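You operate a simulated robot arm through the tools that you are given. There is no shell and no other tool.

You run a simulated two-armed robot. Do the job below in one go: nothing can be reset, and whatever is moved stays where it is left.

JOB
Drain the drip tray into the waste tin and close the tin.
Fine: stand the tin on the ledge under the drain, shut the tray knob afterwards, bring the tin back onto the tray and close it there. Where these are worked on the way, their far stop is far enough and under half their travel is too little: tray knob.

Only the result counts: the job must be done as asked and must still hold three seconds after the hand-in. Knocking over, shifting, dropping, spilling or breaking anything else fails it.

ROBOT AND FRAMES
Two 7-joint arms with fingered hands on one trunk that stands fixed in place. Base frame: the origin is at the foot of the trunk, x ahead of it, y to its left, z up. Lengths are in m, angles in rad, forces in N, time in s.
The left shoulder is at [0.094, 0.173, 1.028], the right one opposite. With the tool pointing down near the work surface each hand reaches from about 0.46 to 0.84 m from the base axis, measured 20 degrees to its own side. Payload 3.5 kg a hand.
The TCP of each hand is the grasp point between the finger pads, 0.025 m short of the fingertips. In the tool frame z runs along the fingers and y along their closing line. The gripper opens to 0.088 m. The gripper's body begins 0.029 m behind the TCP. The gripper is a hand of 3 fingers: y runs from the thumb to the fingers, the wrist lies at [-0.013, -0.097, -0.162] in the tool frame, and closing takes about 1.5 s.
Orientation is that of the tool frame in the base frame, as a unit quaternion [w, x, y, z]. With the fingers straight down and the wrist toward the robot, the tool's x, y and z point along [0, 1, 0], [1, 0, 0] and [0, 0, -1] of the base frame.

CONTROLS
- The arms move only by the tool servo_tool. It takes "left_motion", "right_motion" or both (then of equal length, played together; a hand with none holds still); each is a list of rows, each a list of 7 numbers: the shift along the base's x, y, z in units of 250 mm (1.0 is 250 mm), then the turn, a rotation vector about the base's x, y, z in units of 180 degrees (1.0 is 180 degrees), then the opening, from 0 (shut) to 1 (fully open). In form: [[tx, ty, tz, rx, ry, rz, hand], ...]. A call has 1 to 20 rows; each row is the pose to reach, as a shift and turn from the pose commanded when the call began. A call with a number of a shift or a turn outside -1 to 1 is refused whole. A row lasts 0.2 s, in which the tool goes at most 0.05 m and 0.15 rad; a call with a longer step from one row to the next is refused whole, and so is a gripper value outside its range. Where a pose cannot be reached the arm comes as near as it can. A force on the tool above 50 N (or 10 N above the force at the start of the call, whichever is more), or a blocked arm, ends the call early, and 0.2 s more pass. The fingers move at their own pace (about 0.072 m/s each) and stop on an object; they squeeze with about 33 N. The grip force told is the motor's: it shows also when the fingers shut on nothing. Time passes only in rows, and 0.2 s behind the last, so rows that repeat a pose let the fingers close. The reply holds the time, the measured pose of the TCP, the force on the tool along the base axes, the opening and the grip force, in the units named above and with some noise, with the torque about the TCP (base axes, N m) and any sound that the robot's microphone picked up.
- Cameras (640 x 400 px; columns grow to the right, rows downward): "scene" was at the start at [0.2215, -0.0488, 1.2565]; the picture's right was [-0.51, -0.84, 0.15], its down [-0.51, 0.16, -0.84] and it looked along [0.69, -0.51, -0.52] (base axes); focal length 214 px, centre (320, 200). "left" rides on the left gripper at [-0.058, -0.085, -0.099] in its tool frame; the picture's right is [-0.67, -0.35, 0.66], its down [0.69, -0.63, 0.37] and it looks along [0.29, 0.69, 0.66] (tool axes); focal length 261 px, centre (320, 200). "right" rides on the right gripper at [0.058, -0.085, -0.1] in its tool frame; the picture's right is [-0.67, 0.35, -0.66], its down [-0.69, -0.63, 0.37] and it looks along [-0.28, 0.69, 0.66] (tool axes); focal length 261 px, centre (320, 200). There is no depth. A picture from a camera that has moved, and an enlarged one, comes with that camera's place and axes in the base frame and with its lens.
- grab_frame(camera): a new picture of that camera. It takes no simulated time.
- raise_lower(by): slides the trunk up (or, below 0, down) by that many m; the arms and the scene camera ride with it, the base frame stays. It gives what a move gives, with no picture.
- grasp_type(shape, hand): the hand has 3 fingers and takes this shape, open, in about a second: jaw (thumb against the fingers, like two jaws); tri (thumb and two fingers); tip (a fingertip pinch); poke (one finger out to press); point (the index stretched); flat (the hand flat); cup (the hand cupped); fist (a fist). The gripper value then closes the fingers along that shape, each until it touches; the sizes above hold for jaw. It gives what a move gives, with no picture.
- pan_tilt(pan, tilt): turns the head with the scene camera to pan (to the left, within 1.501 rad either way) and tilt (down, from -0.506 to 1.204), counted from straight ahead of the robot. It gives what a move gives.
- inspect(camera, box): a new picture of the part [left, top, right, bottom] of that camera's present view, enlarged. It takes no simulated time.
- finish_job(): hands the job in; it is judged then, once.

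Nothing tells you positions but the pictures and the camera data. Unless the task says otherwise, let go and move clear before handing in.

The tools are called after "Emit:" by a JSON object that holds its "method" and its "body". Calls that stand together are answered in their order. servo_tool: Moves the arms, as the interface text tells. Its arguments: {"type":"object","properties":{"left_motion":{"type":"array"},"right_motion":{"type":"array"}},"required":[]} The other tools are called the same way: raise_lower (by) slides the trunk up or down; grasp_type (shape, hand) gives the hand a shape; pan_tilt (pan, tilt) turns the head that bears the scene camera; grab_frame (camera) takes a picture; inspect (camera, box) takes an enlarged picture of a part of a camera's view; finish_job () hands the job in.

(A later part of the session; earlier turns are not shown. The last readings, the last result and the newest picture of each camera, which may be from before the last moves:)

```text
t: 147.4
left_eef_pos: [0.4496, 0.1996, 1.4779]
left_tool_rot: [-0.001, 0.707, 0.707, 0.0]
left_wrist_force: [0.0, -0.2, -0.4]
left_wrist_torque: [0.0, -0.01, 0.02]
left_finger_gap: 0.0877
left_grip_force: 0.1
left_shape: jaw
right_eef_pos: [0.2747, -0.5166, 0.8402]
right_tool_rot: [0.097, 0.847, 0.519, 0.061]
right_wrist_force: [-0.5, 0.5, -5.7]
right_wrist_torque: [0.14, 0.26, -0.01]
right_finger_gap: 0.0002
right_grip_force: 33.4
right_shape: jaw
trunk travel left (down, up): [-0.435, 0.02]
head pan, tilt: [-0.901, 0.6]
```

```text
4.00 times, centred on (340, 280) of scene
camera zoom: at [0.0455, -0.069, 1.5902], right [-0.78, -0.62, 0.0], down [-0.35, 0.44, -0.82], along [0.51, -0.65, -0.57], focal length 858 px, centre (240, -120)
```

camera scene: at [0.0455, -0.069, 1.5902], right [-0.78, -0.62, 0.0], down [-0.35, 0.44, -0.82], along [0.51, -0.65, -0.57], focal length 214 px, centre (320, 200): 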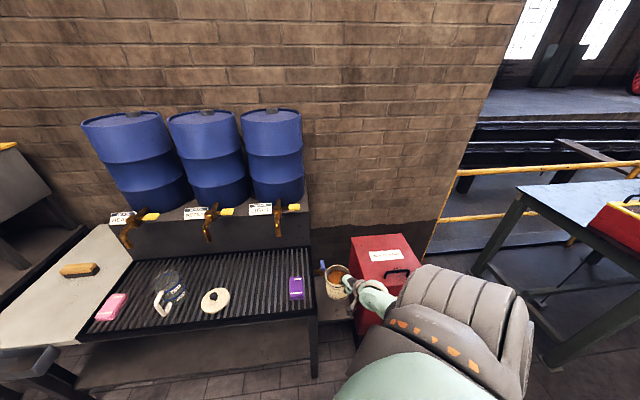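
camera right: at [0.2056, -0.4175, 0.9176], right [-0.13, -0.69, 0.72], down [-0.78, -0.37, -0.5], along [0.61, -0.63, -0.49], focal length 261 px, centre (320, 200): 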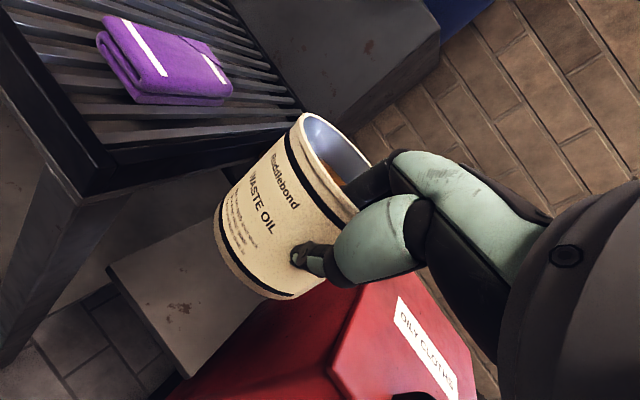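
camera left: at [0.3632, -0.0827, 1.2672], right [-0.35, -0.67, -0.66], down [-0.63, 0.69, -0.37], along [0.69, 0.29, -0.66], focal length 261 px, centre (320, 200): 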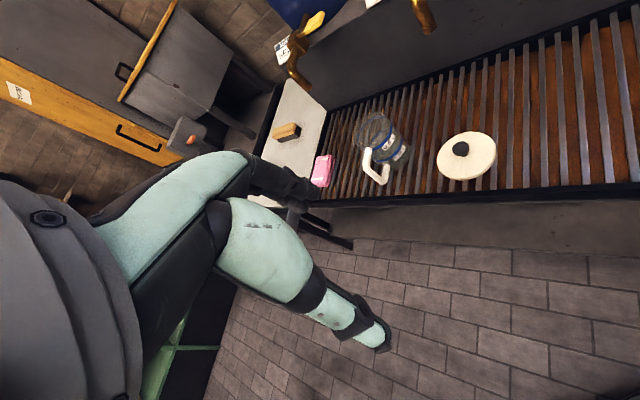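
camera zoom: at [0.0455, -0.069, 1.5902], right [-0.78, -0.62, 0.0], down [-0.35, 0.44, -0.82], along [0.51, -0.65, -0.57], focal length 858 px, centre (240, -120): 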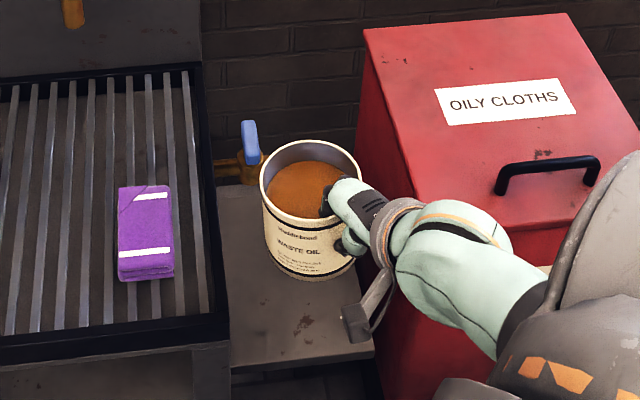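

Everything is stable. I'll lift a little higher and carry the tin along a wide arc back over the tray, staying clear of the LIGHT tap.

Emit:
{"method": "servo_tool", "body": {"right_motion": [[0, 0, 0.06, 0, 0, 0, 0], [0, 0, 0.15, 0, 0, 0, 0], [0, 0, 0.25, 0, 0, 0, 0], [0.02, 0, 0.34, 0, 0, 0, 0], [0.07, 0.01, 0.4, 0, 0, 0, 0], [0.14, 0.03, 0.4, 0, 0, 0, 0], [0.22, 0.06, 0.4, 0, 0, 0, 0], [0.3, 0.09, 0.4, 0, 0, 0, 0], [0.38, 0.13, 0.4, 0, 0, 0, 0], [0.45, 0.17, 0.4, 0, 0, 0, 0], [0.49, 0.2, 0.4, 0, 0, 0, 0], [0.5, 0.21, 0.4, 0, 0, 0, 0], [0.5, 0.21, 0.4, 0, 0, 0, 0]]}}

Emit:
{"method": "grab_frame", "body": {"camera": "right"}}

Emit:
{"method": "grab_frame", "body": {"camera": "scene"}}

```text
t: 150.2
left_eef_pos: [0.45, 0.1982, 1.4772]
left_tool_rot: [0.0, 0.707, 0.707, 0.0]
left_wrist_force: [0.0, -0.4, -0.4]
left_wrist_torque: [0.0, -0.01, -0.05]
left_finger_gap: 0.0878
left_grip_force: 0.0
left_shape: jaw
right_eef_pos: [0.3995, -0.4636, 0.9386]
right_tool_rot: [0.096, 0.847, 0.519, 0.061]
right_wrist_force: [-0.4, -0.2, -6.6]
right_wrist_torque: [0.1, 0.29, -0.04]
right_finger_gap: 0.0
right_grip_force: 32.8
right_shape: jaw
trunk travel left (down, up): [-0.435, 0.02]
head pan, tilt: [-0.901, 0.6]
```

```text
taken
camera right: at [0.3313, -0.3642, 1.0178], right [-0.13, -0.69, 0.72], down [-0.78, -0.37, -0.5], along [0.61, -0.63, -0.49], focal length 261 px, centre (320, 200)
```

right: 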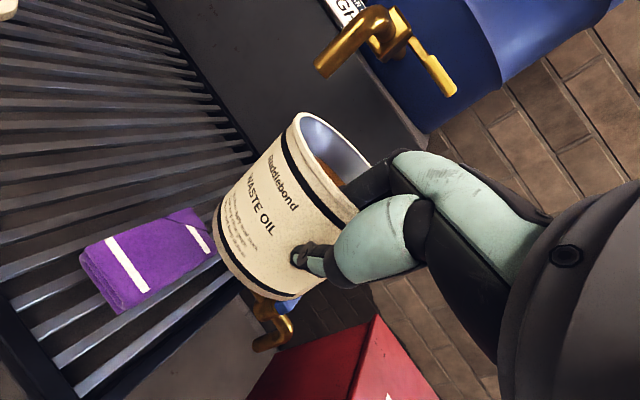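

```text
taken
camera scene: at [0.0457, -0.069, 1.59], right [-0.78, -0.62, 0.0], down [-0.35, 0.44, -0.82], along [0.51, -0.65, -0.57], focal length 214 px, centre (320, 200)
```

scene: 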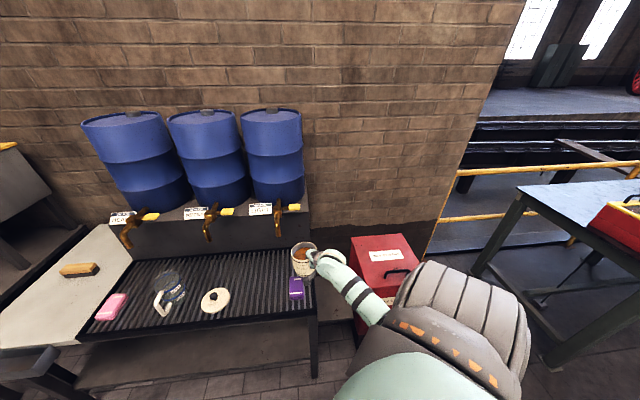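

Emit:
{"method": "servo_tool", "body": {"right_motion": [[0.03, 0.06, 0, 0, 0, 0, 0], [0.07, 0.14, 0, 0, 0, 0, 0], [0.11, 0.23, 0, 0, 0, 0, 0], [0.16, 0.33, 0, 0, 0, 0, 0], [0.22, 0.42, 0, 0, 0, 0, 0], [0.29, 0.5, 0, 0, 0, 0, 0], [0.36, 0.57, 0, 0, 0, 0, 0], [0.43, 0.63, -0.01, 0, 0, 0, 0], [0.49, 0.68, -0.02, 0, 0, 0, 0], [0.54, 0.72, -0.03, 0, 0, 0, 0], [0.556, 0.733, -0.03, 0, 0, 0, 0], [0.556, 0.733, -0.03, 0, 0, 0, 0]]}}

Emit:
{"method": "grab_frame", "body": {"camera": "right"}}

Emit:
{"method": "inspect", "body": {"camera": "scene", "box": [160, 220, 340, 340]}}

```text
t: 152.8
left_eef_pos: [0.4498, 0.2001, 1.4772]
left_tool_rot: [0.001, 0.707, 0.707, 0.0]
left_wrist_force: [0.3, -1.1, -1.4]
left_wrist_torque: [-0.01, 0.01, 0.01]
left_finger_gap: 0.0877
left_grip_force: 0.1
left_shape: jaw
right_eef_pos: [0.537, -0.2827, 0.931]
right_tool_rot: [0.098, 0.847, 0.518, 0.06]
right_wrist_force: [-0.3, -0.8, -6.1]
right_wrist_torque: [0.14, 0.29, -0.01]
right_finger_gap: 0.0001
right_grip_force: 32.8
right_shape: jaw
trunk travel left (down, up): [-0.435, 0.02]
head pan, tilt: [-0.901, 0.6]
```

```text
taken
camera right: at [0.47, -0.1829, 1.0089], right [-0.14, -0.68, 0.72], down [-0.78, -0.37, -0.5], along [0.61, -0.63, -0.49], focal length 261 px, centre (320, 200)
```

right: 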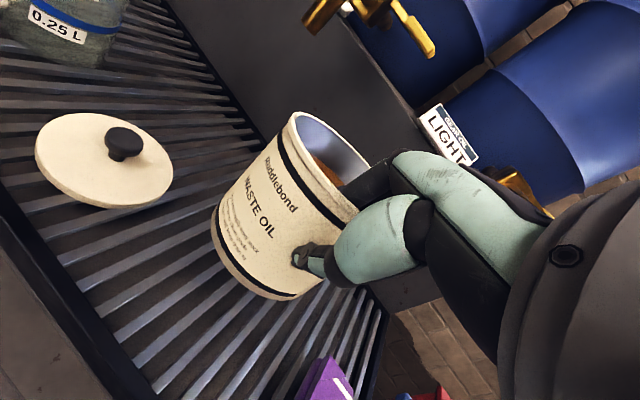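

```text
3.33 times, centred on (250, 280) of scene
camera zoom: at [0.0459, -0.0685, 1.59], right [-0.78, -0.62, 0.0], down [-0.35, 0.44, -0.82], along [0.51, -0.65, -0.57], focal length 715 px, centre (553, -67)
```

zoom: 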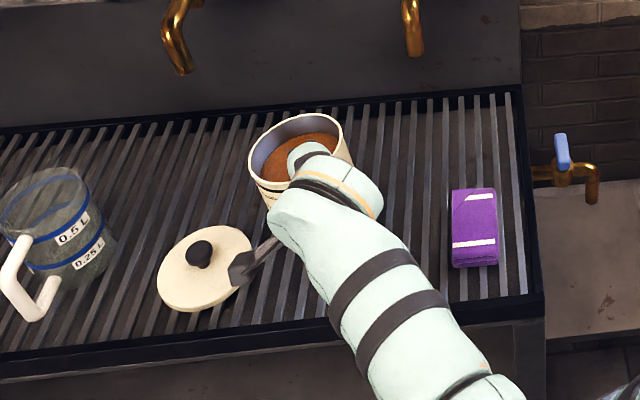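

The tin is over its old spot with clear space around it. I'll lower it with the trunk to just above the slats.

Emit:
{"method": "raise_lower", "body": {"by": -0.085}}

Emit:
{"method": "grab_frame", "body": {"camera": "right"}}

Emit:
{"method": "inspect", "body": {"camera": "scene", "box": [160, 200, 340, 330]}}

```text
t: 154.0
left_eef_pos: [0.4494, 0.1992, 1.393]
left_tool_rot: [0.0, 0.707, 0.708, 0.0]
left_wrist_force: [0.2, 0.1, -0.1]
left_wrist_torque: [-0.03, 0.0, -0.02]
left_finger_gap: 0.0875
left_grip_force: 0.1
left_shape: jaw
right_eef_pos: [0.5385, -0.328, 0.8561]
right_tool_rot: [0.132, 0.85, 0.509, 0.043]
right_wrist_force: [0.8, -0.1, -6.3]
right_wrist_torque: [0.13, 0.27, 0.0]
right_finger_gap: 0.0
right_grip_force: 32.8
right_shape: jaw
trunk travel left (down, up): [-0.35, 0.105]
head pan, tilt: [-0.901, 0.6]
```

```text
taken
camera right: at [0.4734, -0.2216, 0.9249], right [-0.16, -0.62, 0.77], down [-0.79, -0.38, -0.48], along [0.59, -0.68, -0.43], focal length 261 px, centre (320, 200)
```

right: 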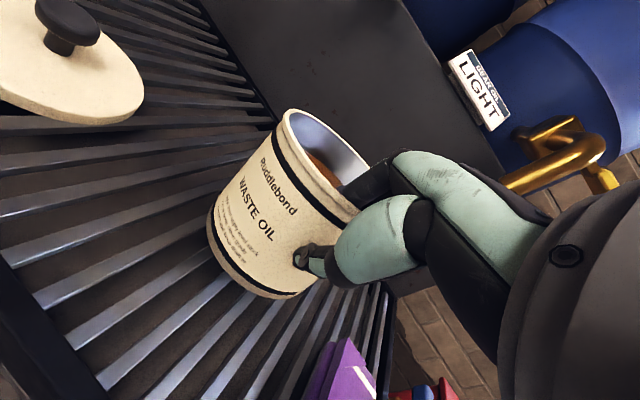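

```text
3.08 times, centred on (250, 265) of scene
camera zoom: at [0.0612, -0.0687, 1.5016], right [-0.78, -0.62, 0.02], down [-0.38, 0.44, -0.81], along [0.49, -0.65, -0.58], focal length 660 px, centre (535, 0)
```

zoom: 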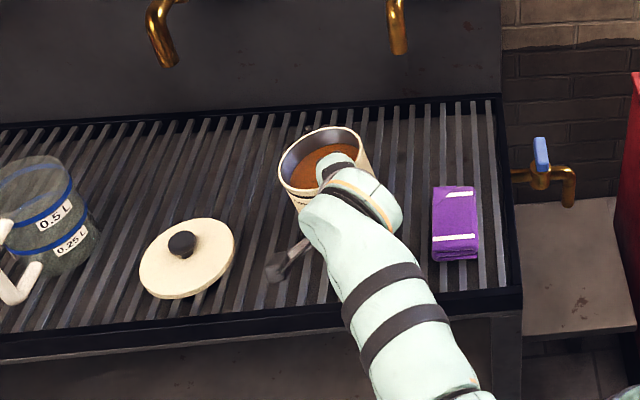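

During the trunk move the arm touched a joint limit, shifting the tin about 4.5 cm along the tray and rolling it slightly. It's still over clear slats and the oil is fine. I'll correct the attitude and see whether the arm follows.

Emit:
{"method": "servo_tool", "body": {"right_motion": [[0, 0, 0, 0.012, 0.001, 0.0025, 0], [0, 0, 0, 0.0251, 0.0019, 0.005, 0], [0, 0, -0.02, 0.0251, 0.0019, 0.005, 0], [0, 0, -0.04, 0.0251, 0.0019, 0.005, 0]]}}

Emit:
{"method": "grab_frame", "body": {"camera": "right"}}

Emit:
{"method": "inspect", "body": {"camera": "scene", "box": [160, 200, 340, 330]}}

```text
t: 155.2
left_eef_pos: [0.4479, 0.1984, 1.3922]
left_tool_rot: [0.001, 0.707, 0.707, 0.0]
left_wrist_force: [0.6, -0.3, 0.3]
left_wrist_torque: [-0.02, -0.02, 0.01]
left_finger_gap: 0.0877
left_grip_force: 0.0
left_shape: jaw
right_eef_pos: [0.5388, -0.3173, 0.8426]
right_tool_rot: [0.087, 0.849, 0.516, 0.067]
right_wrist_force: [0.0, 0.4, -5.5]
right_wrist_torque: [0.1, 0.29, 0.04]
right_finger_gap: 0.0
right_grip_force: 33.3
right_shape: jaw
trunk travel left (down, up): [-0.35, 0.105]
head pan, tilt: [-0.901, 0.6]
stopped in row 4 (right hand): the arm was blocked; the commanded pose is now the measured one
```

```text
taken
camera right: at [0.4717, -0.2193, 0.9234], right [-0.14, -0.7, 0.7], down [-0.78, -0.35, -0.51], along [0.6, -0.62, -0.5], focal length 261 px, centre (320, 200)
```

right: 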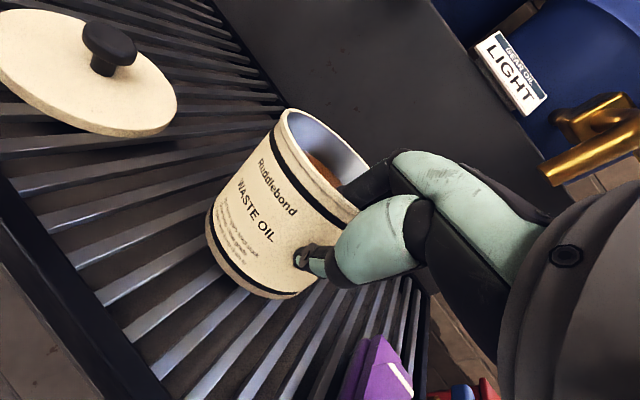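

```text
3.08 times, centred on (250, 265) of scene
camera zoom: at [0.0613, -0.0686, 1.5019], right [-0.78, -0.62, 0.02], down [-0.38, 0.44, -0.81], along [0.49, -0.65, -0.58], focal length 660 px, centre (535, 0)
```

zoom: 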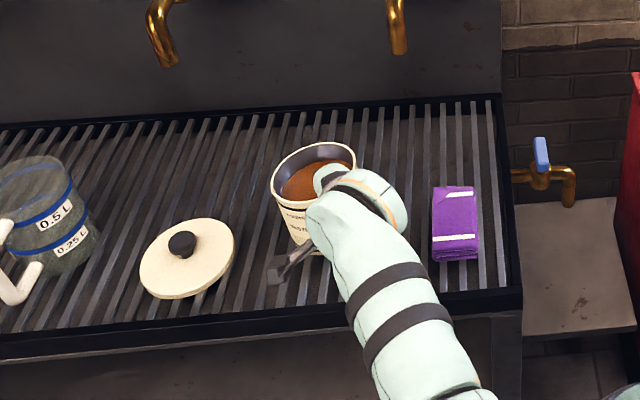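

The arm reports being blocked, so something besides the hand may be touching. I'll look at the whole arm.

Emit:
{"method": "grab_frame", "body": {"camera": "scene"}}

Emit:
{"method": "grab_frame", "body": {"camera": "left"}}

```text
taken
camera scene: at [0.0613, -0.0686, 1.5019], right [-0.78, -0.62, 0.02], down [-0.38, 0.44, -0.81], along [0.49, -0.65, -0.58], focal length 214 px, centre (320, 200)
```

scene: 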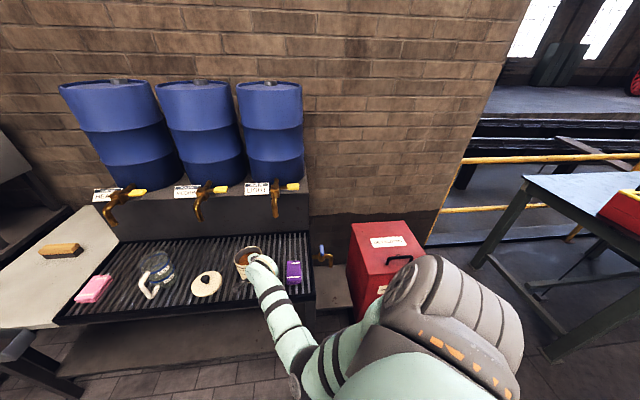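

```text
taken
camera left: at [0.3643, 0.142, 1.4921], right [-0.35, -0.67, -0.66], down [-0.63, 0.68, -0.37], along [0.69, 0.29, -0.66], focal length 261 px, centre (320, 200)
```

left: 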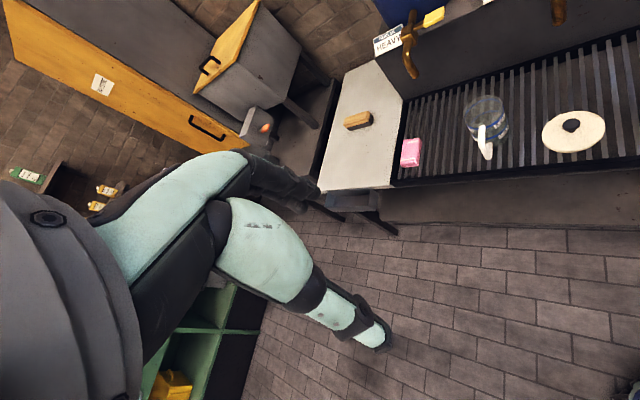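

Emit:
{"method": "pan_tilt", "body": {"pan": -0.7, "tilt": 1.15}}

Emit:
{"method": "grab_frame", "body": {"camera": "scene"}}

```text
t: 156.1
left_eef_pos: [0.4493, 0.2, 1.3935]
left_tool_rot: [0.0, 0.708, 0.707, 0.0]
left_wrist_force: [-0.4, -0.1, 0.0]
left_wrist_torque: [-0.02, -0.02, 0.0]
left_finger_gap: 0.0876
left_grip_force: 0.0
left_shape: jaw
right_eef_pos: [0.5387, -0.3152, 0.8433]
right_tool_rot: [0.087, 0.849, 0.516, 0.067]
right_wrist_force: [0.4, 0.1, -5.6]
right_wrist_torque: [0.07, 0.26, -0.03]
right_finger_gap: 0.0
right_grip_force: 32.6
right_shape: jaw
trunk travel left (down, up): [-0.35, 0.105]
head pan, tilt: [-0.7, 1.15]
```

```text
taken
camera scene: at [0.0508, -0.0376, 1.4605], right [-0.64, -0.76, 0.02], down [-0.71, 0.59, -0.39], along [0.28, -0.26, -0.92], focal length 214 px, centre (320, 200)
```

scene: 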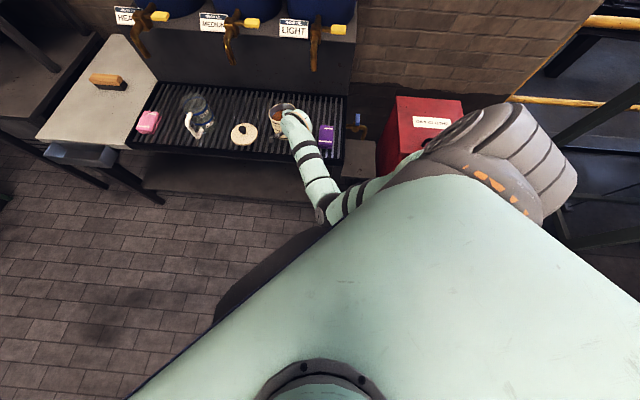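

The elbow is pressing against the robot's own chest. I'll raise the trunk again, which pulls the chest back, and then lower the tin with the arm alone.

Emit:
{"method": "raise_lower", "body": {"by": 0.095}}

Emit:
{"method": "grab_frame", "body": {"camera": "scene"}}

Emit:
{"method": "grab_frame", "body": {"camera": "right"}}

```text
t: 157.4
left_eef_pos: [0.4492, 0.1992, 1.4885]
left_tool_rot: [-0.001, 0.707, 0.707, 0.0]
left_wrist_force: [0.0, 0.1, 0.1]
left_wrist_torque: [0.01, 0.02, 0.02]
left_finger_gap: 0.0876
left_grip_force: 0.1
left_shape: jaw
right_eef_pos: [0.5393, -0.3211, 0.9386]
right_tool_rot: [0.09, 0.85, 0.515, 0.064]
right_wrist_force: [-0.1, -0.7, -6.2]
right_wrist_torque: [0.06, 0.23, 0.01]
right_finger_gap: 0.0002
right_grip_force: 32.6
right_shape: jaw
trunk travel left (down, up): [-0.445, 0.01]
head pan, tilt: [-0.7, 1.15]
```

```text
taken
camera scene: at [0.036, -0.0377, 1.5585], right [-0.64, -0.76, 0.0], down [-0.7, 0.59, -0.41], along [0.31, -0.26, -0.91], focal length 214 px, centre (320, 200)
```

scene: 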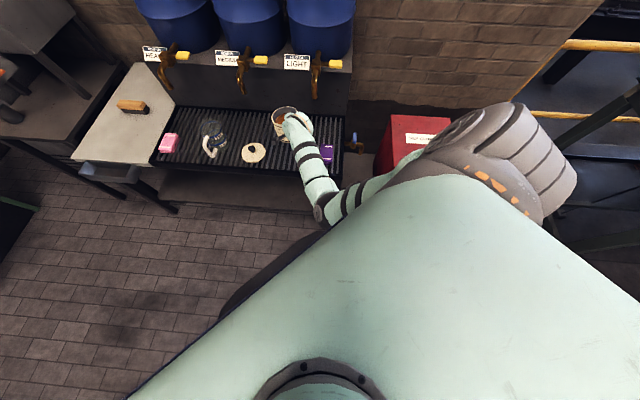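

```text
taken
camera right: at [0.4718, -0.2232, 1.0189], right [-0.14, -0.7, 0.7], down [-0.79, -0.35, -0.51], along [0.6, -0.62, -0.5], focal length 261 px, centre (320, 200)
```

right: 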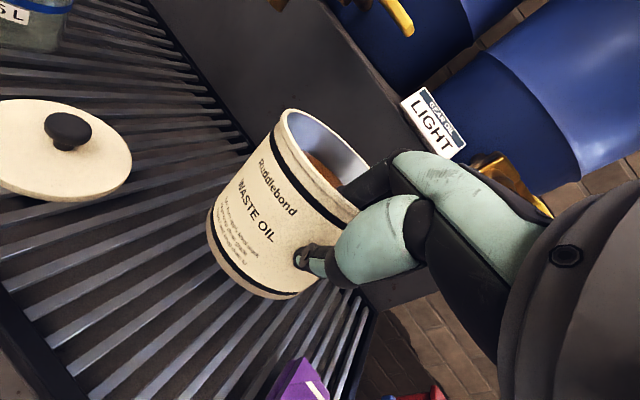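

Emit:
{"method": "inspect", "body": {"camera": "scene", "box": [255, 90, 325, 150]}}

Emit:
{"method": "inspect", "body": {"camera": "right", "box": [180, 80, 400, 310]}}

```text
6.67 times, centred on (290, 120) of scene
camera zoom: at [0.036, -0.0377, 1.5585], right [-0.64, -0.76, 0.0], down [-0.7, 0.59, -0.41], along [0.31, -0.26, -0.91], focal length 1430 px, centre (520, 733)
```

zoom: 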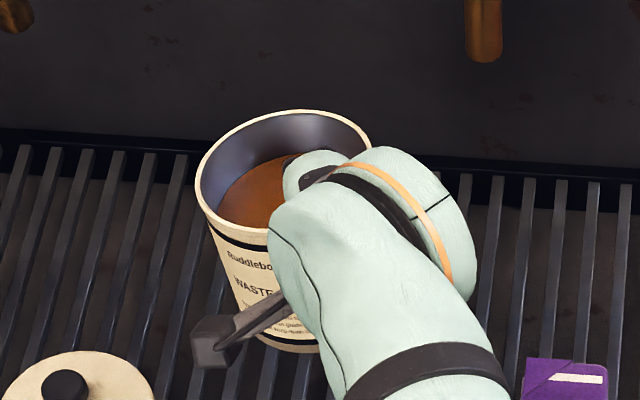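

```text
1.74 times, centred on (290, 195) of right
camera zoom: at [0.4718, -0.2232, 1.0189], right [-0.14, -0.7, 0.7], down [-0.79, -0.35, -0.51], along [0.6, -0.62, -0.5], focal length 453 px, centre (372, 209)
```

zoom: 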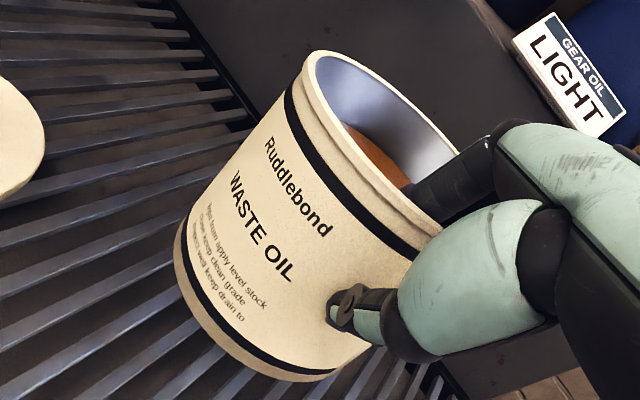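

The tin is still level with about 2.5 cm of freeboard. I'll lower it with the arm alone in gentle steps, watching for blocking.

Emit:
{"method": "servo_tool", "body": {"right_motion": [[0, 0, -0.05, 0, 0, 0, 0], [0, 0, -0.11, 0, 0, 0, 0], [0, 0, -0.17, 0, 0, 0, 0], [0, 0, -0.23, 0, 0, 0, 0], [0, 0, -0.29, 0, 0, 0, 0], [0, 0, -0.34, 0, 0, 0, 0], [0, 0, -0.34, 0, 0, 0, 0]]}}

Emit:
{"method": "grab_frame", "body": {"camera": "right"}}

Emit:
{"method": "grab_frame", "body": {"camera": "scene"}}

```text
t: 159.0
left_eef_pos: [0.45, 0.1986, 1.4872]
left_tool_rot: [0.0, 0.707, 0.707, 0.001]
left_wrist_force: [0.4, -0.1, 0.1]
left_wrist_torque: [0.02, 0.02, 0.03]
left_finger_gap: 0.0878
left_grip_force: 0.2
left_shape: jaw
right_eef_pos: [0.5394, -0.3135, 0.8539]
right_tool_rot: [0.085, 0.849, 0.517, 0.068]
right_wrist_force: [-0.4, -0.5, -5.7]
right_wrist_torque: [0.09, 0.27, -0.03]
right_finger_gap: 0.0
right_grip_force: 32.7
right_shape: jaw
trunk travel left (down, up): [-0.445, 0.01]
head pan, tilt: [-0.7, 1.15]
```

```text
taken
camera right: at [0.4716, -0.217, 0.9341], right [-0.14, -0.7, 0.7], down [-0.78, -0.35, -0.51], along [0.61, -0.62, -0.5], focal length 261 px, centre (320, 200)
```

right: 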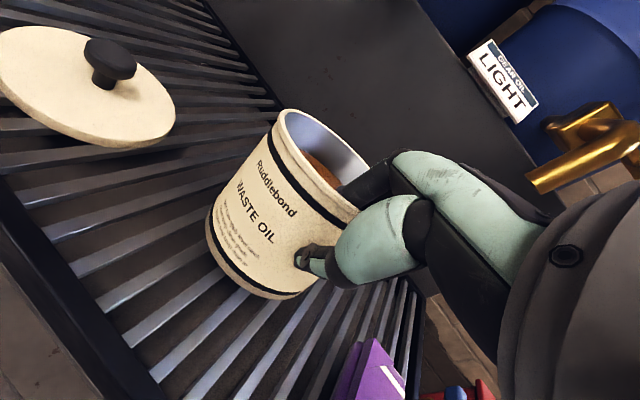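

```text
taken
camera scene: at [0.0361, -0.0376, 1.5581], right [-0.64, -0.76, 0.0], down [-0.7, 0.59, -0.41], along [0.31, -0.26, -0.91], focal length 214 px, centre (320, 200)
```

scene: 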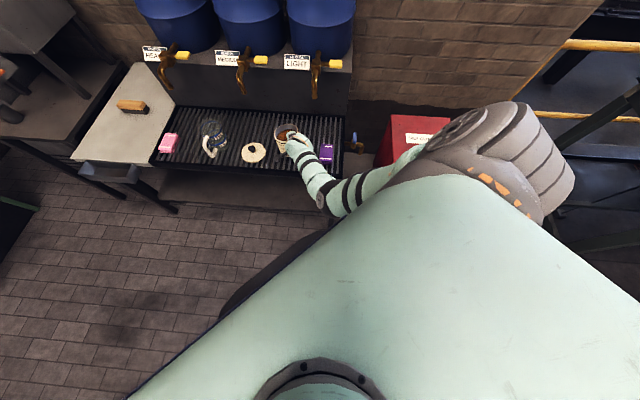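

Lowering works and the elbow is clear of the chest. I'll continue slowly to contact with the slats.

Emit:
{"method": "servo_tool", "body": {"right_motion": [[0, 0, -0.02, 0, 0, 0, 0], [0, 0, -0.04, 0, 0, 0, 0], [0, 0, -0.06, 0, 0, 0, 0], [0, 0, -0.075, 0, 0, 0, 0], [0, 0, -0.075, 0, 0, 0, 0]]}}

Emit:
{"method": "grab_frame", "body": {"camera": "right"}}

```text
t: 160.2
left_eef_pos: [0.4487, 0.2005, 1.4885]
left_tool_rot: [0.0, 0.707, 0.707, 0.0]
left_wrist_force: [0.9, -0.5, 0.5]
left_wrist_torque: [0.01, 0.0, -0.04]
left_finger_gap: 0.0879
left_grip_force: 0.1
left_shape: jaw
right_eef_pos: [0.537, -0.3136, 0.8335]
right_tool_rot: [0.086, 0.849, 0.517, 0.068]
right_wrist_force: [-1.4, 0.3, -1.9]
right_wrist_torque: [0.07, 0.03, 0.02]
right_finger_gap: 0.0
right_grip_force: 32.6
right_shape: jaw
trunk travel left (down, up): [-0.445, 0.01]
head pan, tilt: [-0.7, 1.15]
```

```text
taken
camera right: at [0.4703, -0.2176, 0.9152], right [-0.14, -0.7, 0.7], down [-0.78, -0.35, -0.51], along [0.61, -0.62, -0.5], focal length 261 px, centre (320, 200)
```

right: 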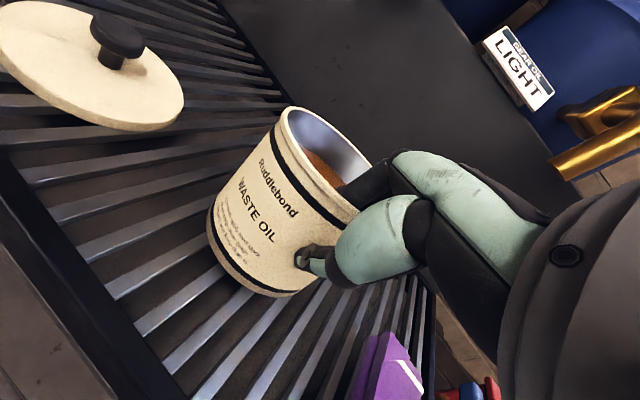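

The slats are taking the weight. I'll go down another few millimetres until it is fully supported, then open gently.

Emit:
{"method": "servo_tool", "body": {"right_motion": [[0, 0, -0.008, 0, 0, 0, 0], [0, 0, -0.016, 0, 0, 0, 0], [0, 0, -0.016, 0, 0, 0, 0]]}}

Emit:
{"method": "grab_frame", "body": {"camera": "right"}}

Emit:
{"method": "inspect", "body": {"camera": "scene", "box": [250, 100, 330, 170]}}

```text
t: 161.0
left_eef_pos: [0.4487, 0.1993, 1.4873]
left_tool_rot: [0.0, 0.707, 0.707, 0.0]
left_wrist_force: [0.0, 0.5, -0.7]
left_wrist_torque: [-0.01, 0.02, -0.03]
left_finger_gap: 0.0875
left_grip_force: 0.0
left_shape: jaw
right_eef_pos: [0.5381, -0.3139, 0.8313]
right_tool_rot: [0.085, 0.849, 0.517, 0.068]
right_wrist_force: [-0.4, 0.2, -1.6]
right_wrist_torque: [0.03, -0.01, 0.02]
right_finger_gap: 0.0
right_grip_force: 33.1
right_shape: jaw
trunk travel left (down, up): [-0.445, 0.01]
head pan, tilt: [-0.7, 1.15]
```

```text
taken
camera right: at [0.4707, -0.2172, 0.911], right [-0.14, -0.7, 0.7], down [-0.78, -0.35, -0.51], along [0.61, -0.62, -0.5], focal length 261 px, centre (320, 200)
```

right: 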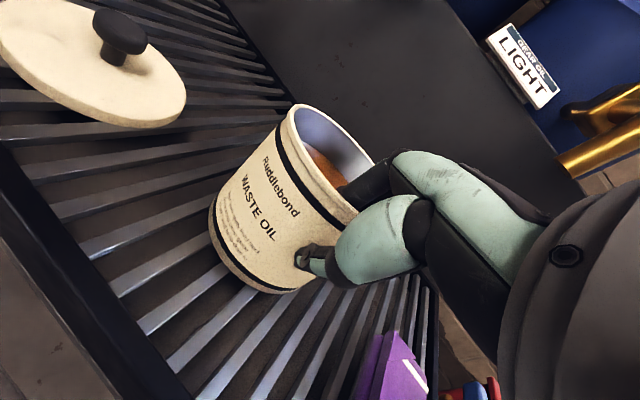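

```text
5.71 times, centred on (290, 135) of scene
camera zoom: at [0.0353, -0.0372, 1.5581], right [-0.64, -0.76, 0.0], down [-0.7, 0.59, -0.41], along [0.31, -0.26, -0.91], focal length 1226 px, centre (491, 571)
```

zoom: 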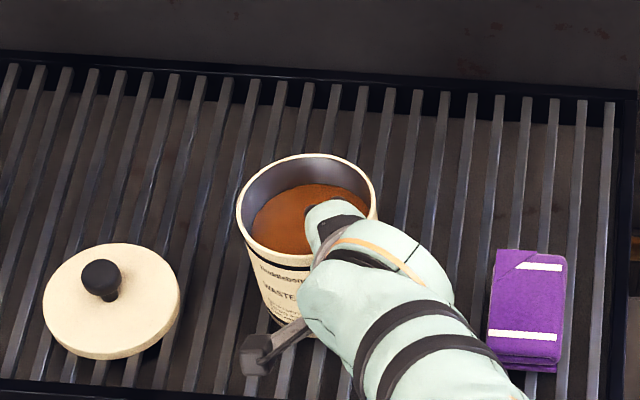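

Emit:
{"method": "servo_tool", "body": {"right_motion": [[0, 0, -0.008, 0, 0, 0, 0], [0, 0, -0.016, 0, 0, 0, 0], [0, 0, -0.016, 0, 0, 0, 0]]}}

```text
t: 161.8
left_eef_pos: [0.449, 0.2, 1.4881]
left_tool_rot: [0.001, 0.707, 0.707, 0.0]
left_wrist_force: [0.3, 0.1, 0.8]
left_wrist_torque: [-0.04, -0.01, -0.01]
left_finger_gap: 0.0876
left_grip_force: 0.1
left_shape: jaw
right_eef_pos: [0.5371, -0.3143, 0.8261]
right_tool_rot: [0.085, 0.849, 0.517, 0.068]
right_wrist_force: [-1.4, -0.4, -1.5]
right_wrist_torque: [0.02, 0.02, -0.03]
right_finger_gap: 0.0
right_grip_force: 33.0
right_shape: jaw
trunk travel left (down, up): [-0.445, 0.01]
head pan, tilt: [-0.7, 1.15]
```

Emit:
{"method": "servo_tool", "body": {"right_motion": [[0, 0, -0.008, 0, 0, 0, 0], [0, 0, -0.016, 0, 0, 0, 0], [0, 0, -0.016, 0, 0, 0, 0]]}}

Emit:
{"method": "grab_frame", "body": {"camera": "right"}}

```text
t: 162.6
left_eef_pos: [0.4486, 0.2002, 1.4877]
left_tool_rot: [0.0, 0.707, 0.708, 0.0]
left_wrist_force: [-0.5, -1.2, 0.0]
left_wrist_torque: [0.01, -0.01, -0.01]
left_finger_gap: 0.0877
left_grip_force: 0.0
left_shape: jaw
right_eef_pos: [0.5381, -0.3152, 0.8224]
right_tool_rot: [0.086, 0.849, 0.517, 0.068]
right_wrist_force: [-2.0, 0.0, 3.7]
right_wrist_torque: [-0.01, -0.04, -0.03]
right_finger_gap: 0.0
right_grip_force: 32.6
right_shape: jaw
trunk travel left (down, up): [-0.445, 0.01]
head pan, tilt: [-0.7, 1.15]
```

```text
taken
camera right: at [0.4703, -0.2173, 0.9039], right [-0.14, -0.7, 0.7], down [-0.78, -0.35, -0.51], along [0.61, -0.62, -0.5], focal length 261 px, centre (320, 200)
```

right: 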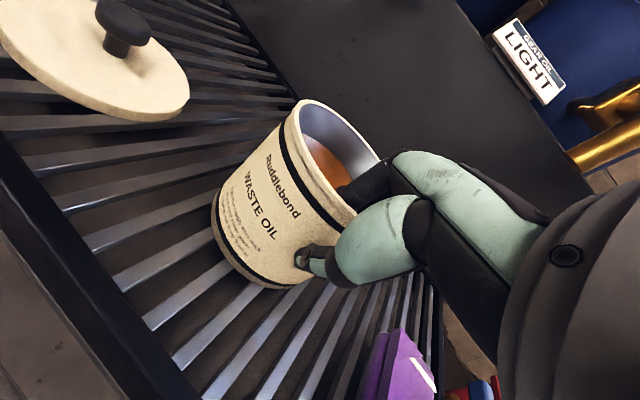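

The tin is fully seated, with an upward reaction now. I'll open the fingers and withdraw straight up.

Emit:
{"method": "servo_tool", "body": {"right_motion": [[0, 0, 0.004, 0, 0, 0, 0.1], [0, 0, 0.006, 0, 0, 0, 0.2], [0, 0, 0.006, 0, 0, 0, 0.3], [0, 0, 0.006, 0, 0, 0, 0.4], [0, 0, 0.006, 0, 0, 0, 0.4]]}}

Emit:
{"method": "grab_frame", "body": {"camera": "right"}}

Emit:
{"method": "inspect", "body": {"camera": "scene", "box": [250, 100, 330, 170]}}

```text
t: 163.8
left_eef_pos: [0.4492, 0.2006, 1.4879]
left_tool_rot: [0.0, 0.707, 0.707, 0.0]
left_wrist_force: [-0.3, 0.2, 0.9]
left_wrist_torque: [-0.01, -0.01, -0.02]
left_finger_gap: 0.0876
left_grip_force: 0.0
left_shape: jaw
right_eef_pos: [0.538, -0.3131, 0.8251]
right_tool_rot: [0.085, 0.849, 0.517, 0.067]
right_wrist_force: [-0.3, 0.5, 0.4]
right_wrist_torque: [0.04, -0.01, 0.02]
right_finger_gap: 0.0346
right_grip_force: 0.1
right_shape: jaw
trunk travel left (down, up): [-0.445, 0.01]
head pan, tilt: [-0.7, 1.15]
```

```text
taken
camera right: at [0.4705, -0.2167, 0.9057], right [-0.14, -0.7, 0.7], down [-0.78, -0.35, -0.51], along [0.61, -0.62, -0.5], focal length 261 px, centre (320, 200)
```

right: 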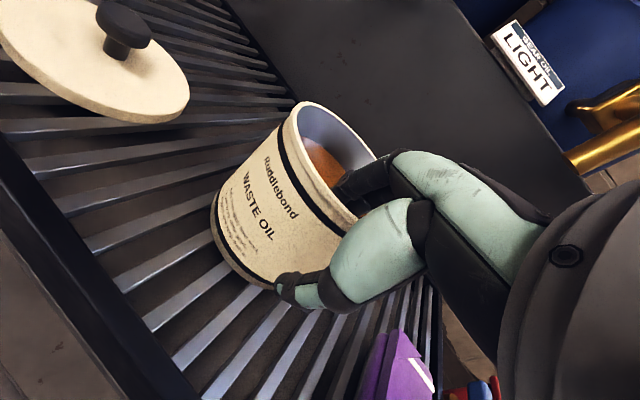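

```text
5.71 times, centred on (290, 135) of scene
camera zoom: at [0.0351, -0.037, 1.5581], right [-0.64, -0.76, 0.0], down [-0.7, 0.59, -0.41], along [0.31, -0.26, -0.91], focal length 1226 px, centre (491, 571)
```

zoom: 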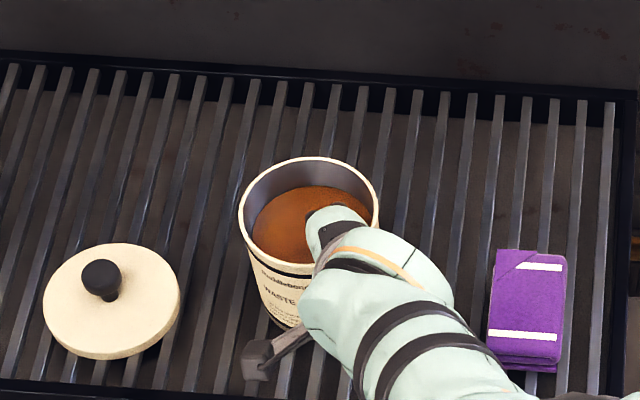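

Released; the tin stands flat. I'll raise the hand straight up and back clear of the tin.

Emit:
{"method": "servo_tool", "body": {"right_motion": [[0, 0, 0.04, 0, 0, 0, 0.4], [0, 0, 0.1, 0, 0, 0, 0.4], [0, 0, 0.18, 0, 0, 0, 0.4], [0, 0, 0.27, 0, 0, 0, 0.4], [-0.02, 0.01, 0.36, 0, 0, 0, 0.4], [-0.06, 0.03, 0.44, 0, 0, 0, 0.4]]}}

Emit:
{"method": "grab_frame", "body": {"camera": "right"}}

Emit:
{"method": "inspect", "body": {"camera": "scene", "box": [220, 90, 340, 180]}}

Emit:
{"method": "grab_frame", "body": {"camera": "left"}}

```text
t: 165.4
left_eef_pos: [0.4484, 0.201, 1.4882]
left_tool_rot: [0.0, 0.707, 0.707, 0.001]
left_wrist_force: [0.0, -0.1, -0.3]
left_wrist_torque: [-0.01, 0.01, 0.02]
left_finger_gap: 0.0876
left_grip_force: 0.0
left_shape: jaw
right_eef_pos: [0.5338, -0.3497, 0.9552]
right_tool_rot: [0.123, 0.851, 0.507, 0.062]
right_wrist_force: [0.3, -0.6, -0.5]
right_wrist_torque: [-0.06, -0.03, 0.0]
right_finger_gap: 0.0348
right_grip_force: 0.1
right_shape: jaw
trunk travel left (down, up): [-0.445, 0.01]
head pan, tilt: [-0.7, 1.15]
stopped in row 6 (right hand): the arm was blocked; the commanded pose is now the measured one
```

```text
taken
camera right: at [0.4664, -0.2451, 1.0271], right [-0.18, -0.65, 0.74], down [-0.78, -0.37, -0.51], along [0.6, -0.66, -0.44], focal length 261 px, centre (320, 200)
```

right: 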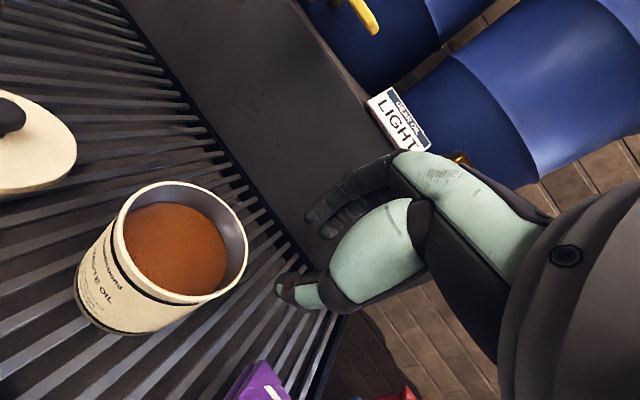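

```text
4.44 times, centred on (280, 135) of scene
camera zoom: at [0.0351, -0.0371, 1.5581], right [-0.64, -0.76, 0.0], down [-0.7, 0.59, -0.41], along [0.31, -0.26, -0.91], focal length 953 px, centre (498, 489)
```

zoom: 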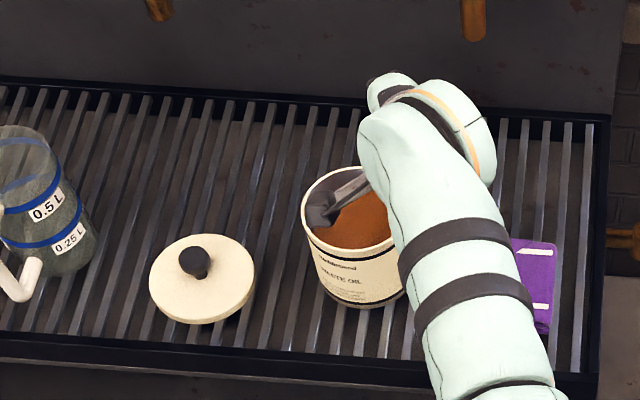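

```text
taken
camera left: at [0.3633, 0.1425, 1.5872], right [-0.35, -0.67, -0.66], down [-0.63, 0.68, -0.37], along [0.69, 0.29, -0.66], focal length 261 px, centre (320, 200)
```

left: 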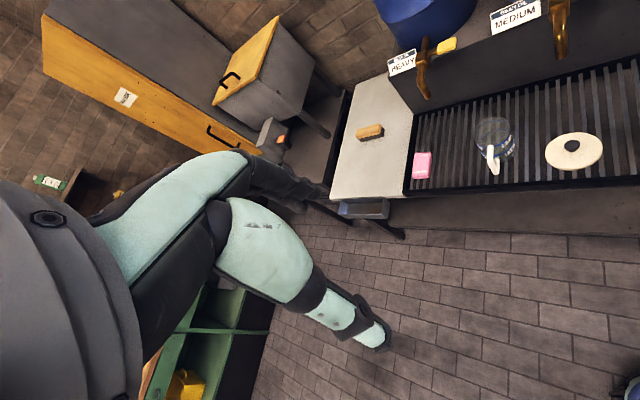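

The tin is back on the tray, standing flat and full. Next is the lid. I'll level the right hand and turn it to yaw +20°, which also swings the elbow away from the chest, while rising.

Emit:
{"method": "servo_tool", "body": {"right_motion": [[0, 0.01, 0.06, 0.0016, 0.0112, 0.0334, 0.4], [0.01, 0.03, 0.12, 0.0033, 0.0224, 0.0668, 0.4], [0.02, 0.05, 0.2, 0.0049, 0.0336, 0.1001, 0.4], [0.03, 0.08, 0.28, 0.0065, 0.0449, 0.1335, 0.4], [0.05, 0.11, 0.34, 0.0081, 0.0561, 0.1669, 0.4], [0.07, 0.14, 0.4, 0.0098, 0.0673, 0.2003, 0.4], [0.09, 0.17, 0.46, 0.0114, 0.0785, 0.2336, 0.4], [0.105, 0.2, 0.5, 0.013, 0.0897, 0.267, 0.4]]}}

Emit:
{"method": "grab_frame", "body": {"camera": "scene"}}

Emit:
{"method": "grab_frame", "body": {"camera": "right"}}

```text
t: 167.2
left_eef_pos: [0.4496, 0.1997, 1.4868]
left_tool_rot: [0.0, 0.707, 0.707, 0.0]
left_wrist_force: [0.4, 0.1, 0.0]
left_wrist_torque: [-0.01, -0.02, 0.03]
left_finger_gap: 0.0876
left_grip_force: 0.0
left_shape: jaw
right_eef_pos: [0.5585, -0.2949, 1.0789]
right_tool_rot: [-0.004, 0.572, 0.82, -0.001]
right_wrist_force: [0.4, -0.2, -0.4]
right_wrist_torque: [0.0, 0.03, 0.01]
right_finger_gap: 0.0351
right_grip_force: 0.1
right_shape: jaw
trunk travel left (down, up): [-0.445, 0.01]
head pan, tilt: [-0.7, 1.15]
```

```text
taken
camera scene: at [0.0355, -0.0372, 1.5581], right [-0.64, -0.76, 0.0], down [-0.7, 0.59, -0.41], along [0.31, -0.26, -0.91], focal length 214 px, centre (320, 200)
```

scene: 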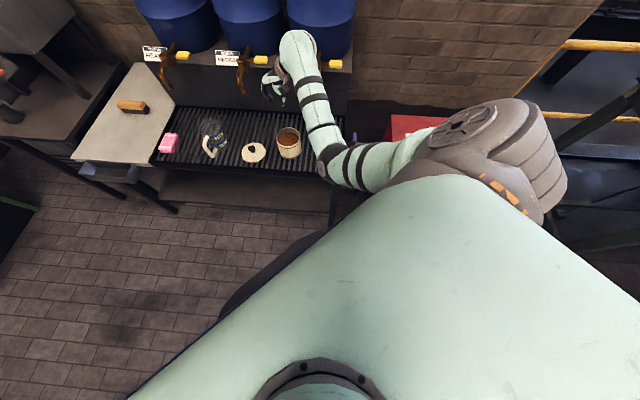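

```text
taken
camera right: at [0.4592, -0.2702, 1.1793], right [0.56, -0.51, 0.65], down [-0.36, -0.86, -0.36], along [0.75, -0.03, -0.67], focal length 261 px, centre (320, 200)
```

right: 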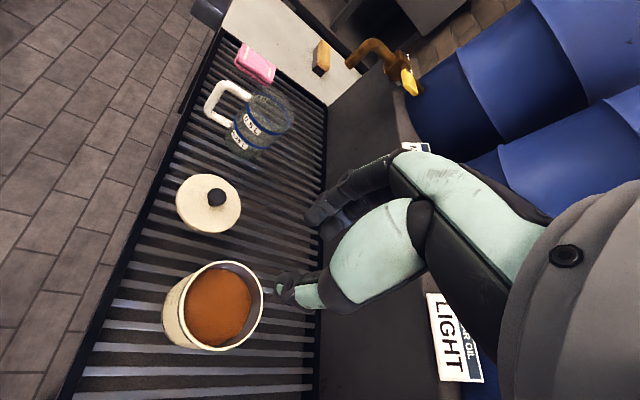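

The hand moved freely and both lid and tin are in view. I'll zoom in to locate them precisely.

Emit:
{"method": "inspect", "body": {"camera": "right", "box": [140, 150, 300, 370]}}

Emit:
{"method": "inspect", "body": {"camera": "scene", "box": [230, 110, 330, 180]}}

Emit:
{"method": "inspect", "body": {"camera": "right", "box": [160, 160, 260, 250]}}

```text
1.82 times, centred on (220, 260) of right
camera zoom: at [0.4592, -0.2702, 1.1793], right [0.56, -0.51, 0.65], down [-0.36, -0.86, -0.36], along [0.75, -0.03, -0.67], focal length 474 px, centre (502, 91)
```

zoom: 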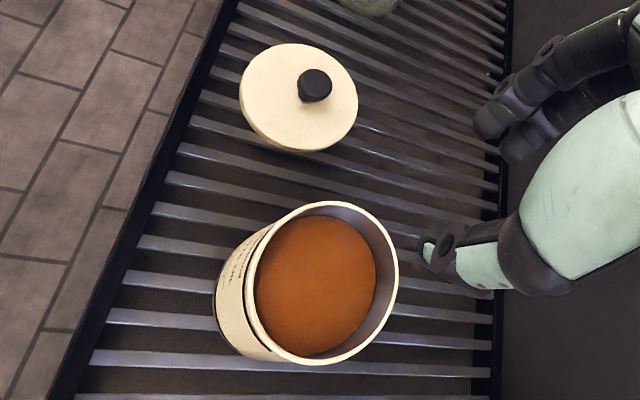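

```text
5.71 times, centred on (280, 145) of scene
camera zoom: at [0.0355, -0.0372, 1.5581], right [-0.64, -0.76, 0.0], down [-0.7, 0.59, -0.41], along [0.31, -0.26, -0.91], focal length 1226 px, centre (549, 514)
```

zoom: 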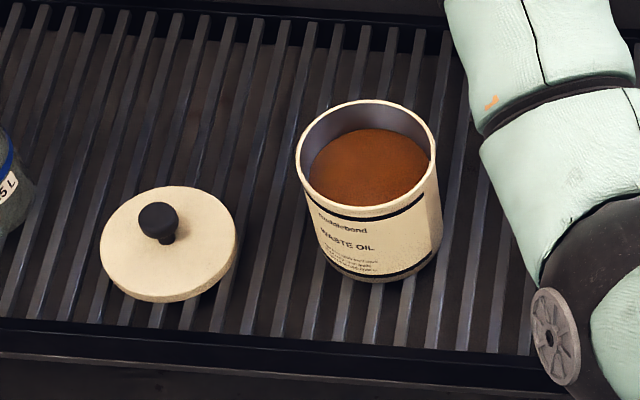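

```text
4.44 times, centred on (210, 205) of right
camera zoom: at [0.4592, -0.2702, 1.1793], right [0.56, -0.51, 0.65], down [-0.36, -0.86, -0.36], along [0.75, -0.03, -0.67], focal length 1158 px, centre (809, 178)
```

zoom: 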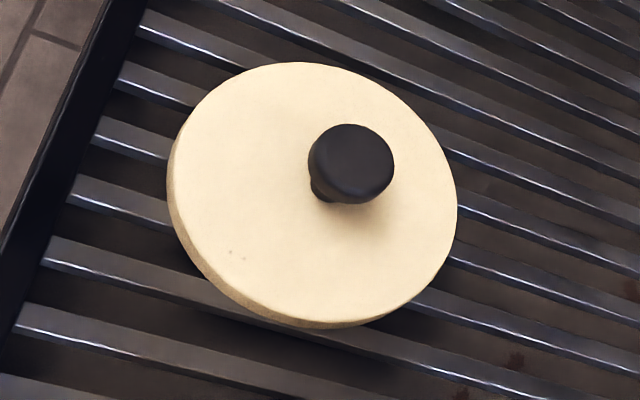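

The knob of the lid is near (0.687, -0.190, 0.783) and the tin's rim centre near (0.582, -0.326, 0.847). I'll move above the lid first, then lower the trunk so the arm isn't over-stretched.

Emit:
{"method": "servo_tool", "body": {"right_motion": [[0.05, 0.05, 0.02, 0, 0, 0, 0.6], [0.12, 0.12, 0.04, 0, 0, 0, 0.6], [0.2, 0.2, 0.06, 0, 0, 0, 0.6], [0.28, 0.27, 0.08, 0, 0, 0, 0.6], [0.36, 0.34, 0.08, 0, 0, 0, 0.6], [0.43, 0.4, 0.08, 0, 0, 0, 0.6]]}}

Emit:
{"method": "raise_lower", "body": {"by": -0.1}}

Emit:
{"method": "grab_frame", "body": {"camera": "scene"}}

Emit:
{"method": "grab_frame", "body": {"camera": "right"}}

```text
t: 168.6
left_eef_pos: [0.4491, 0.2002, 1.4876]
left_tool_rot: [0.001, 0.707, 0.707, -0.001]
left_wrist_force: [0.0, 0.2, -0.1]
left_wrist_torque: [0.04, -0.04, 0.03]
left_finger_gap: 0.0878
left_grip_force: 0.0
left_shape: jaw
right_eef_pos: [0.6693, -0.1952, 1.0971]
right_tool_rot: [-0.002, 0.573, 0.819, -0.001]
right_wrist_force: [0.4, 0.4, -0.7]
right_wrist_torque: [0.03, 0.01, -0.01]
right_finger_gap: 0.0523
right_grip_force: 0.2
right_shape: jaw
trunk travel left (down, up): [-0.445, 0.01]
head pan, tilt: [-0.7, 1.15]
```

```text
t: 170.0
left_eef_pos: [0.4484, 0.2, 1.3886]
left_tool_rot: [0.0, 0.707, 0.707, 0.0]
left_wrist_force: [0.0, 0.0, -0.2]
left_wrist_torque: [0.0, -0.01, -0.01]
left_finger_gap: 0.0877
left_grip_force: 0.1
left_shape: jaw
right_eef_pos: [0.6667, -0.1953, 0.9987]
right_tool_rot: [-0.002, 0.573, 0.819, -0.001]
right_wrist_force: [-0.1, -0.5, 0.3]
right_wrist_torque: [0.02, 0.01, -0.01]
right_finger_gap: 0.0525
right_grip_force: 0.0
right_shape: jaw
trunk travel left (down, up): [-0.345, 0.11]
head pan, tilt: [-0.7, 1.15]
```

```text
taken
camera scene: at [0.0511, -0.037, 1.455], right [-0.64, -0.76, 0.02], down [-0.71, 0.59, -0.38], along [0.28, -0.26, -0.92], focal length 214 px, centre (320, 200)
```

scene: 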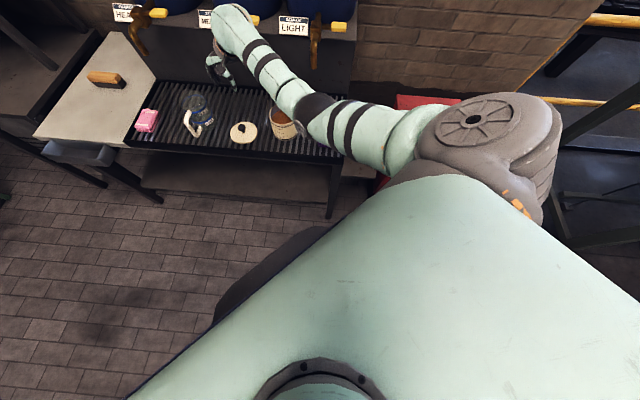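

```text
taken
camera right: at [0.5675, -0.1709, 1.0993], right [0.56, -0.51, 0.65], down [-0.36, -0.86, -0.37], along [0.75, -0.03, -0.66], focal length 261 px, centre (320, 200)
```

right: 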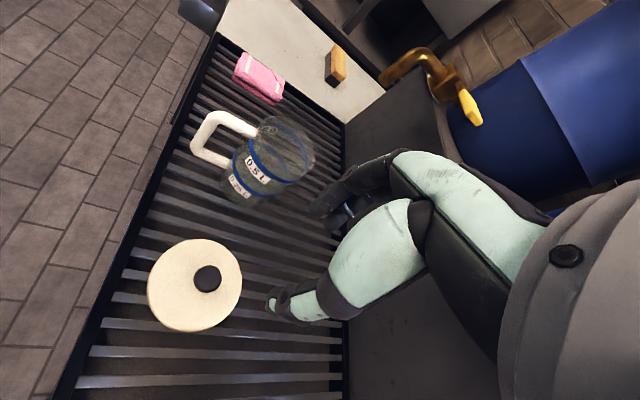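

The knob is confirmed at (0.687, -0.1905). The jug is fairly near the fingers' side, so I'll turn to yaw -10° for more clearance, centre over the knob and lower a bit more.

Emit:
{"method": "servo_tool", "body": {"right_motion": [[0.02, 0.005, 0, 0, 0, -0.042, 0.6], [0.04, 0.01, 0, 0, 0, -0.084, 0.6], [0.06, 0.015, 0, 0, 0, -0.126, 0.6], [0.081, 0.019, 0, 0, 0, -0.1667, 0.6], [0.081, 0.019, -0.1, 0, 0, -0.1667, 0.6], [0.081, 0.019, -0.1, 0, 0, -0.1667, 0.6]]}}

Emit:
{"method": "raise_lower", "body": {"by": -0.08}}

Emit:
{"method": "grab_frame", "body": {"camera": "right"}}

Emit:
{"method": "grab_frame", "body": {"camera": "scene"}}

```text
t: 171.4
left_eef_pos: [0.4484, 0.2004, 1.3879]
left_tool_rot: [0.001, 0.707, 0.707, 0.0]
left_wrist_force: [-0.4, 0.5, -0.5]
left_wrist_torque: [-0.02, 0.04, 0.0]
left_finger_gap: 0.0877
left_grip_force: 0.0
left_shape: jaw
right_eef_pos: [0.6861, -0.1908, 0.9727]
right_tool_rot: [-0.003, 0.766, 0.643, 0.0]
right_wrist_force: [0.5, 0.7, -0.3]
right_wrist_torque: [-0.04, -0.03, -0.04]
right_finger_gap: 0.0525
right_grip_force: 0.0
right_shape: jaw
trunk travel left (down, up): [-0.345, 0.11]
head pan, tilt: [-0.7, 1.15]
```

```text
t: 172.5
left_eef_pos: [0.4481, 0.1999, 1.3091]
left_tool_rot: [0.0, 0.707, 0.707, 0.0]
left_wrist_force: [-0.1, -1.0, 1.0]
left_wrist_torque: [-0.03, 0.0, 0.0]
left_finger_gap: 0.0877
left_grip_force: 0.0
left_shape: jaw
right_eef_pos: [0.6861, -0.1915, 0.8937]
right_tool_rot: [-0.002, 0.766, 0.642, 0.0]
right_wrist_force: [0.1, 0.1, -0.1]
right_wrist_torque: [0.01, -0.03, 0.0]
right_finger_gap: 0.0526
right_grip_force: 0.1
right_shape: jaw
trunk travel left (down, up): [-0.265, 0.19]
head pan, tilt: [-0.7, 1.15]
```

```text
taken
camera right: at [0.6135, -0.12, 0.9944], right [0.23, -0.72, 0.65], down [-0.74, -0.56, -0.37], along [0.63, -0.4, -0.66], focal length 261 px, centre (320, 200)
```

right: 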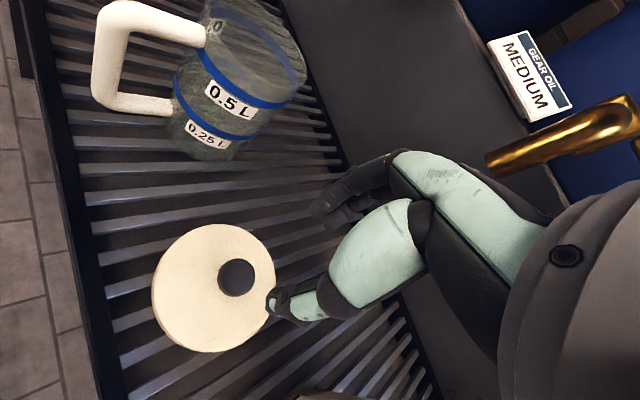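

```text
taken
camera scene: at [0.0815, -0.037, 1.3693], right [-0.64, -0.76, 0.06], down [-0.73, 0.59, -0.34], along [0.22, -0.26, -0.94], focal length 214 px, centre (320, 200)
```

scene: 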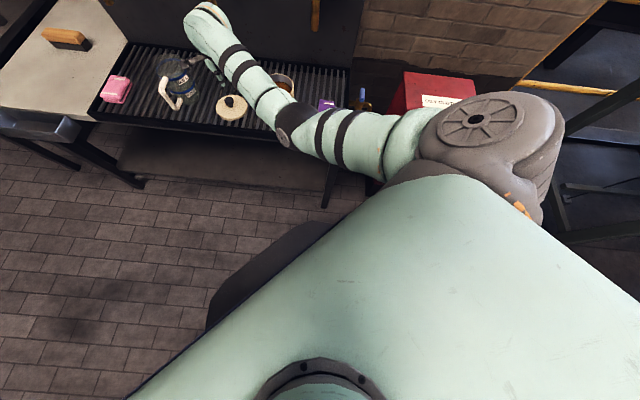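

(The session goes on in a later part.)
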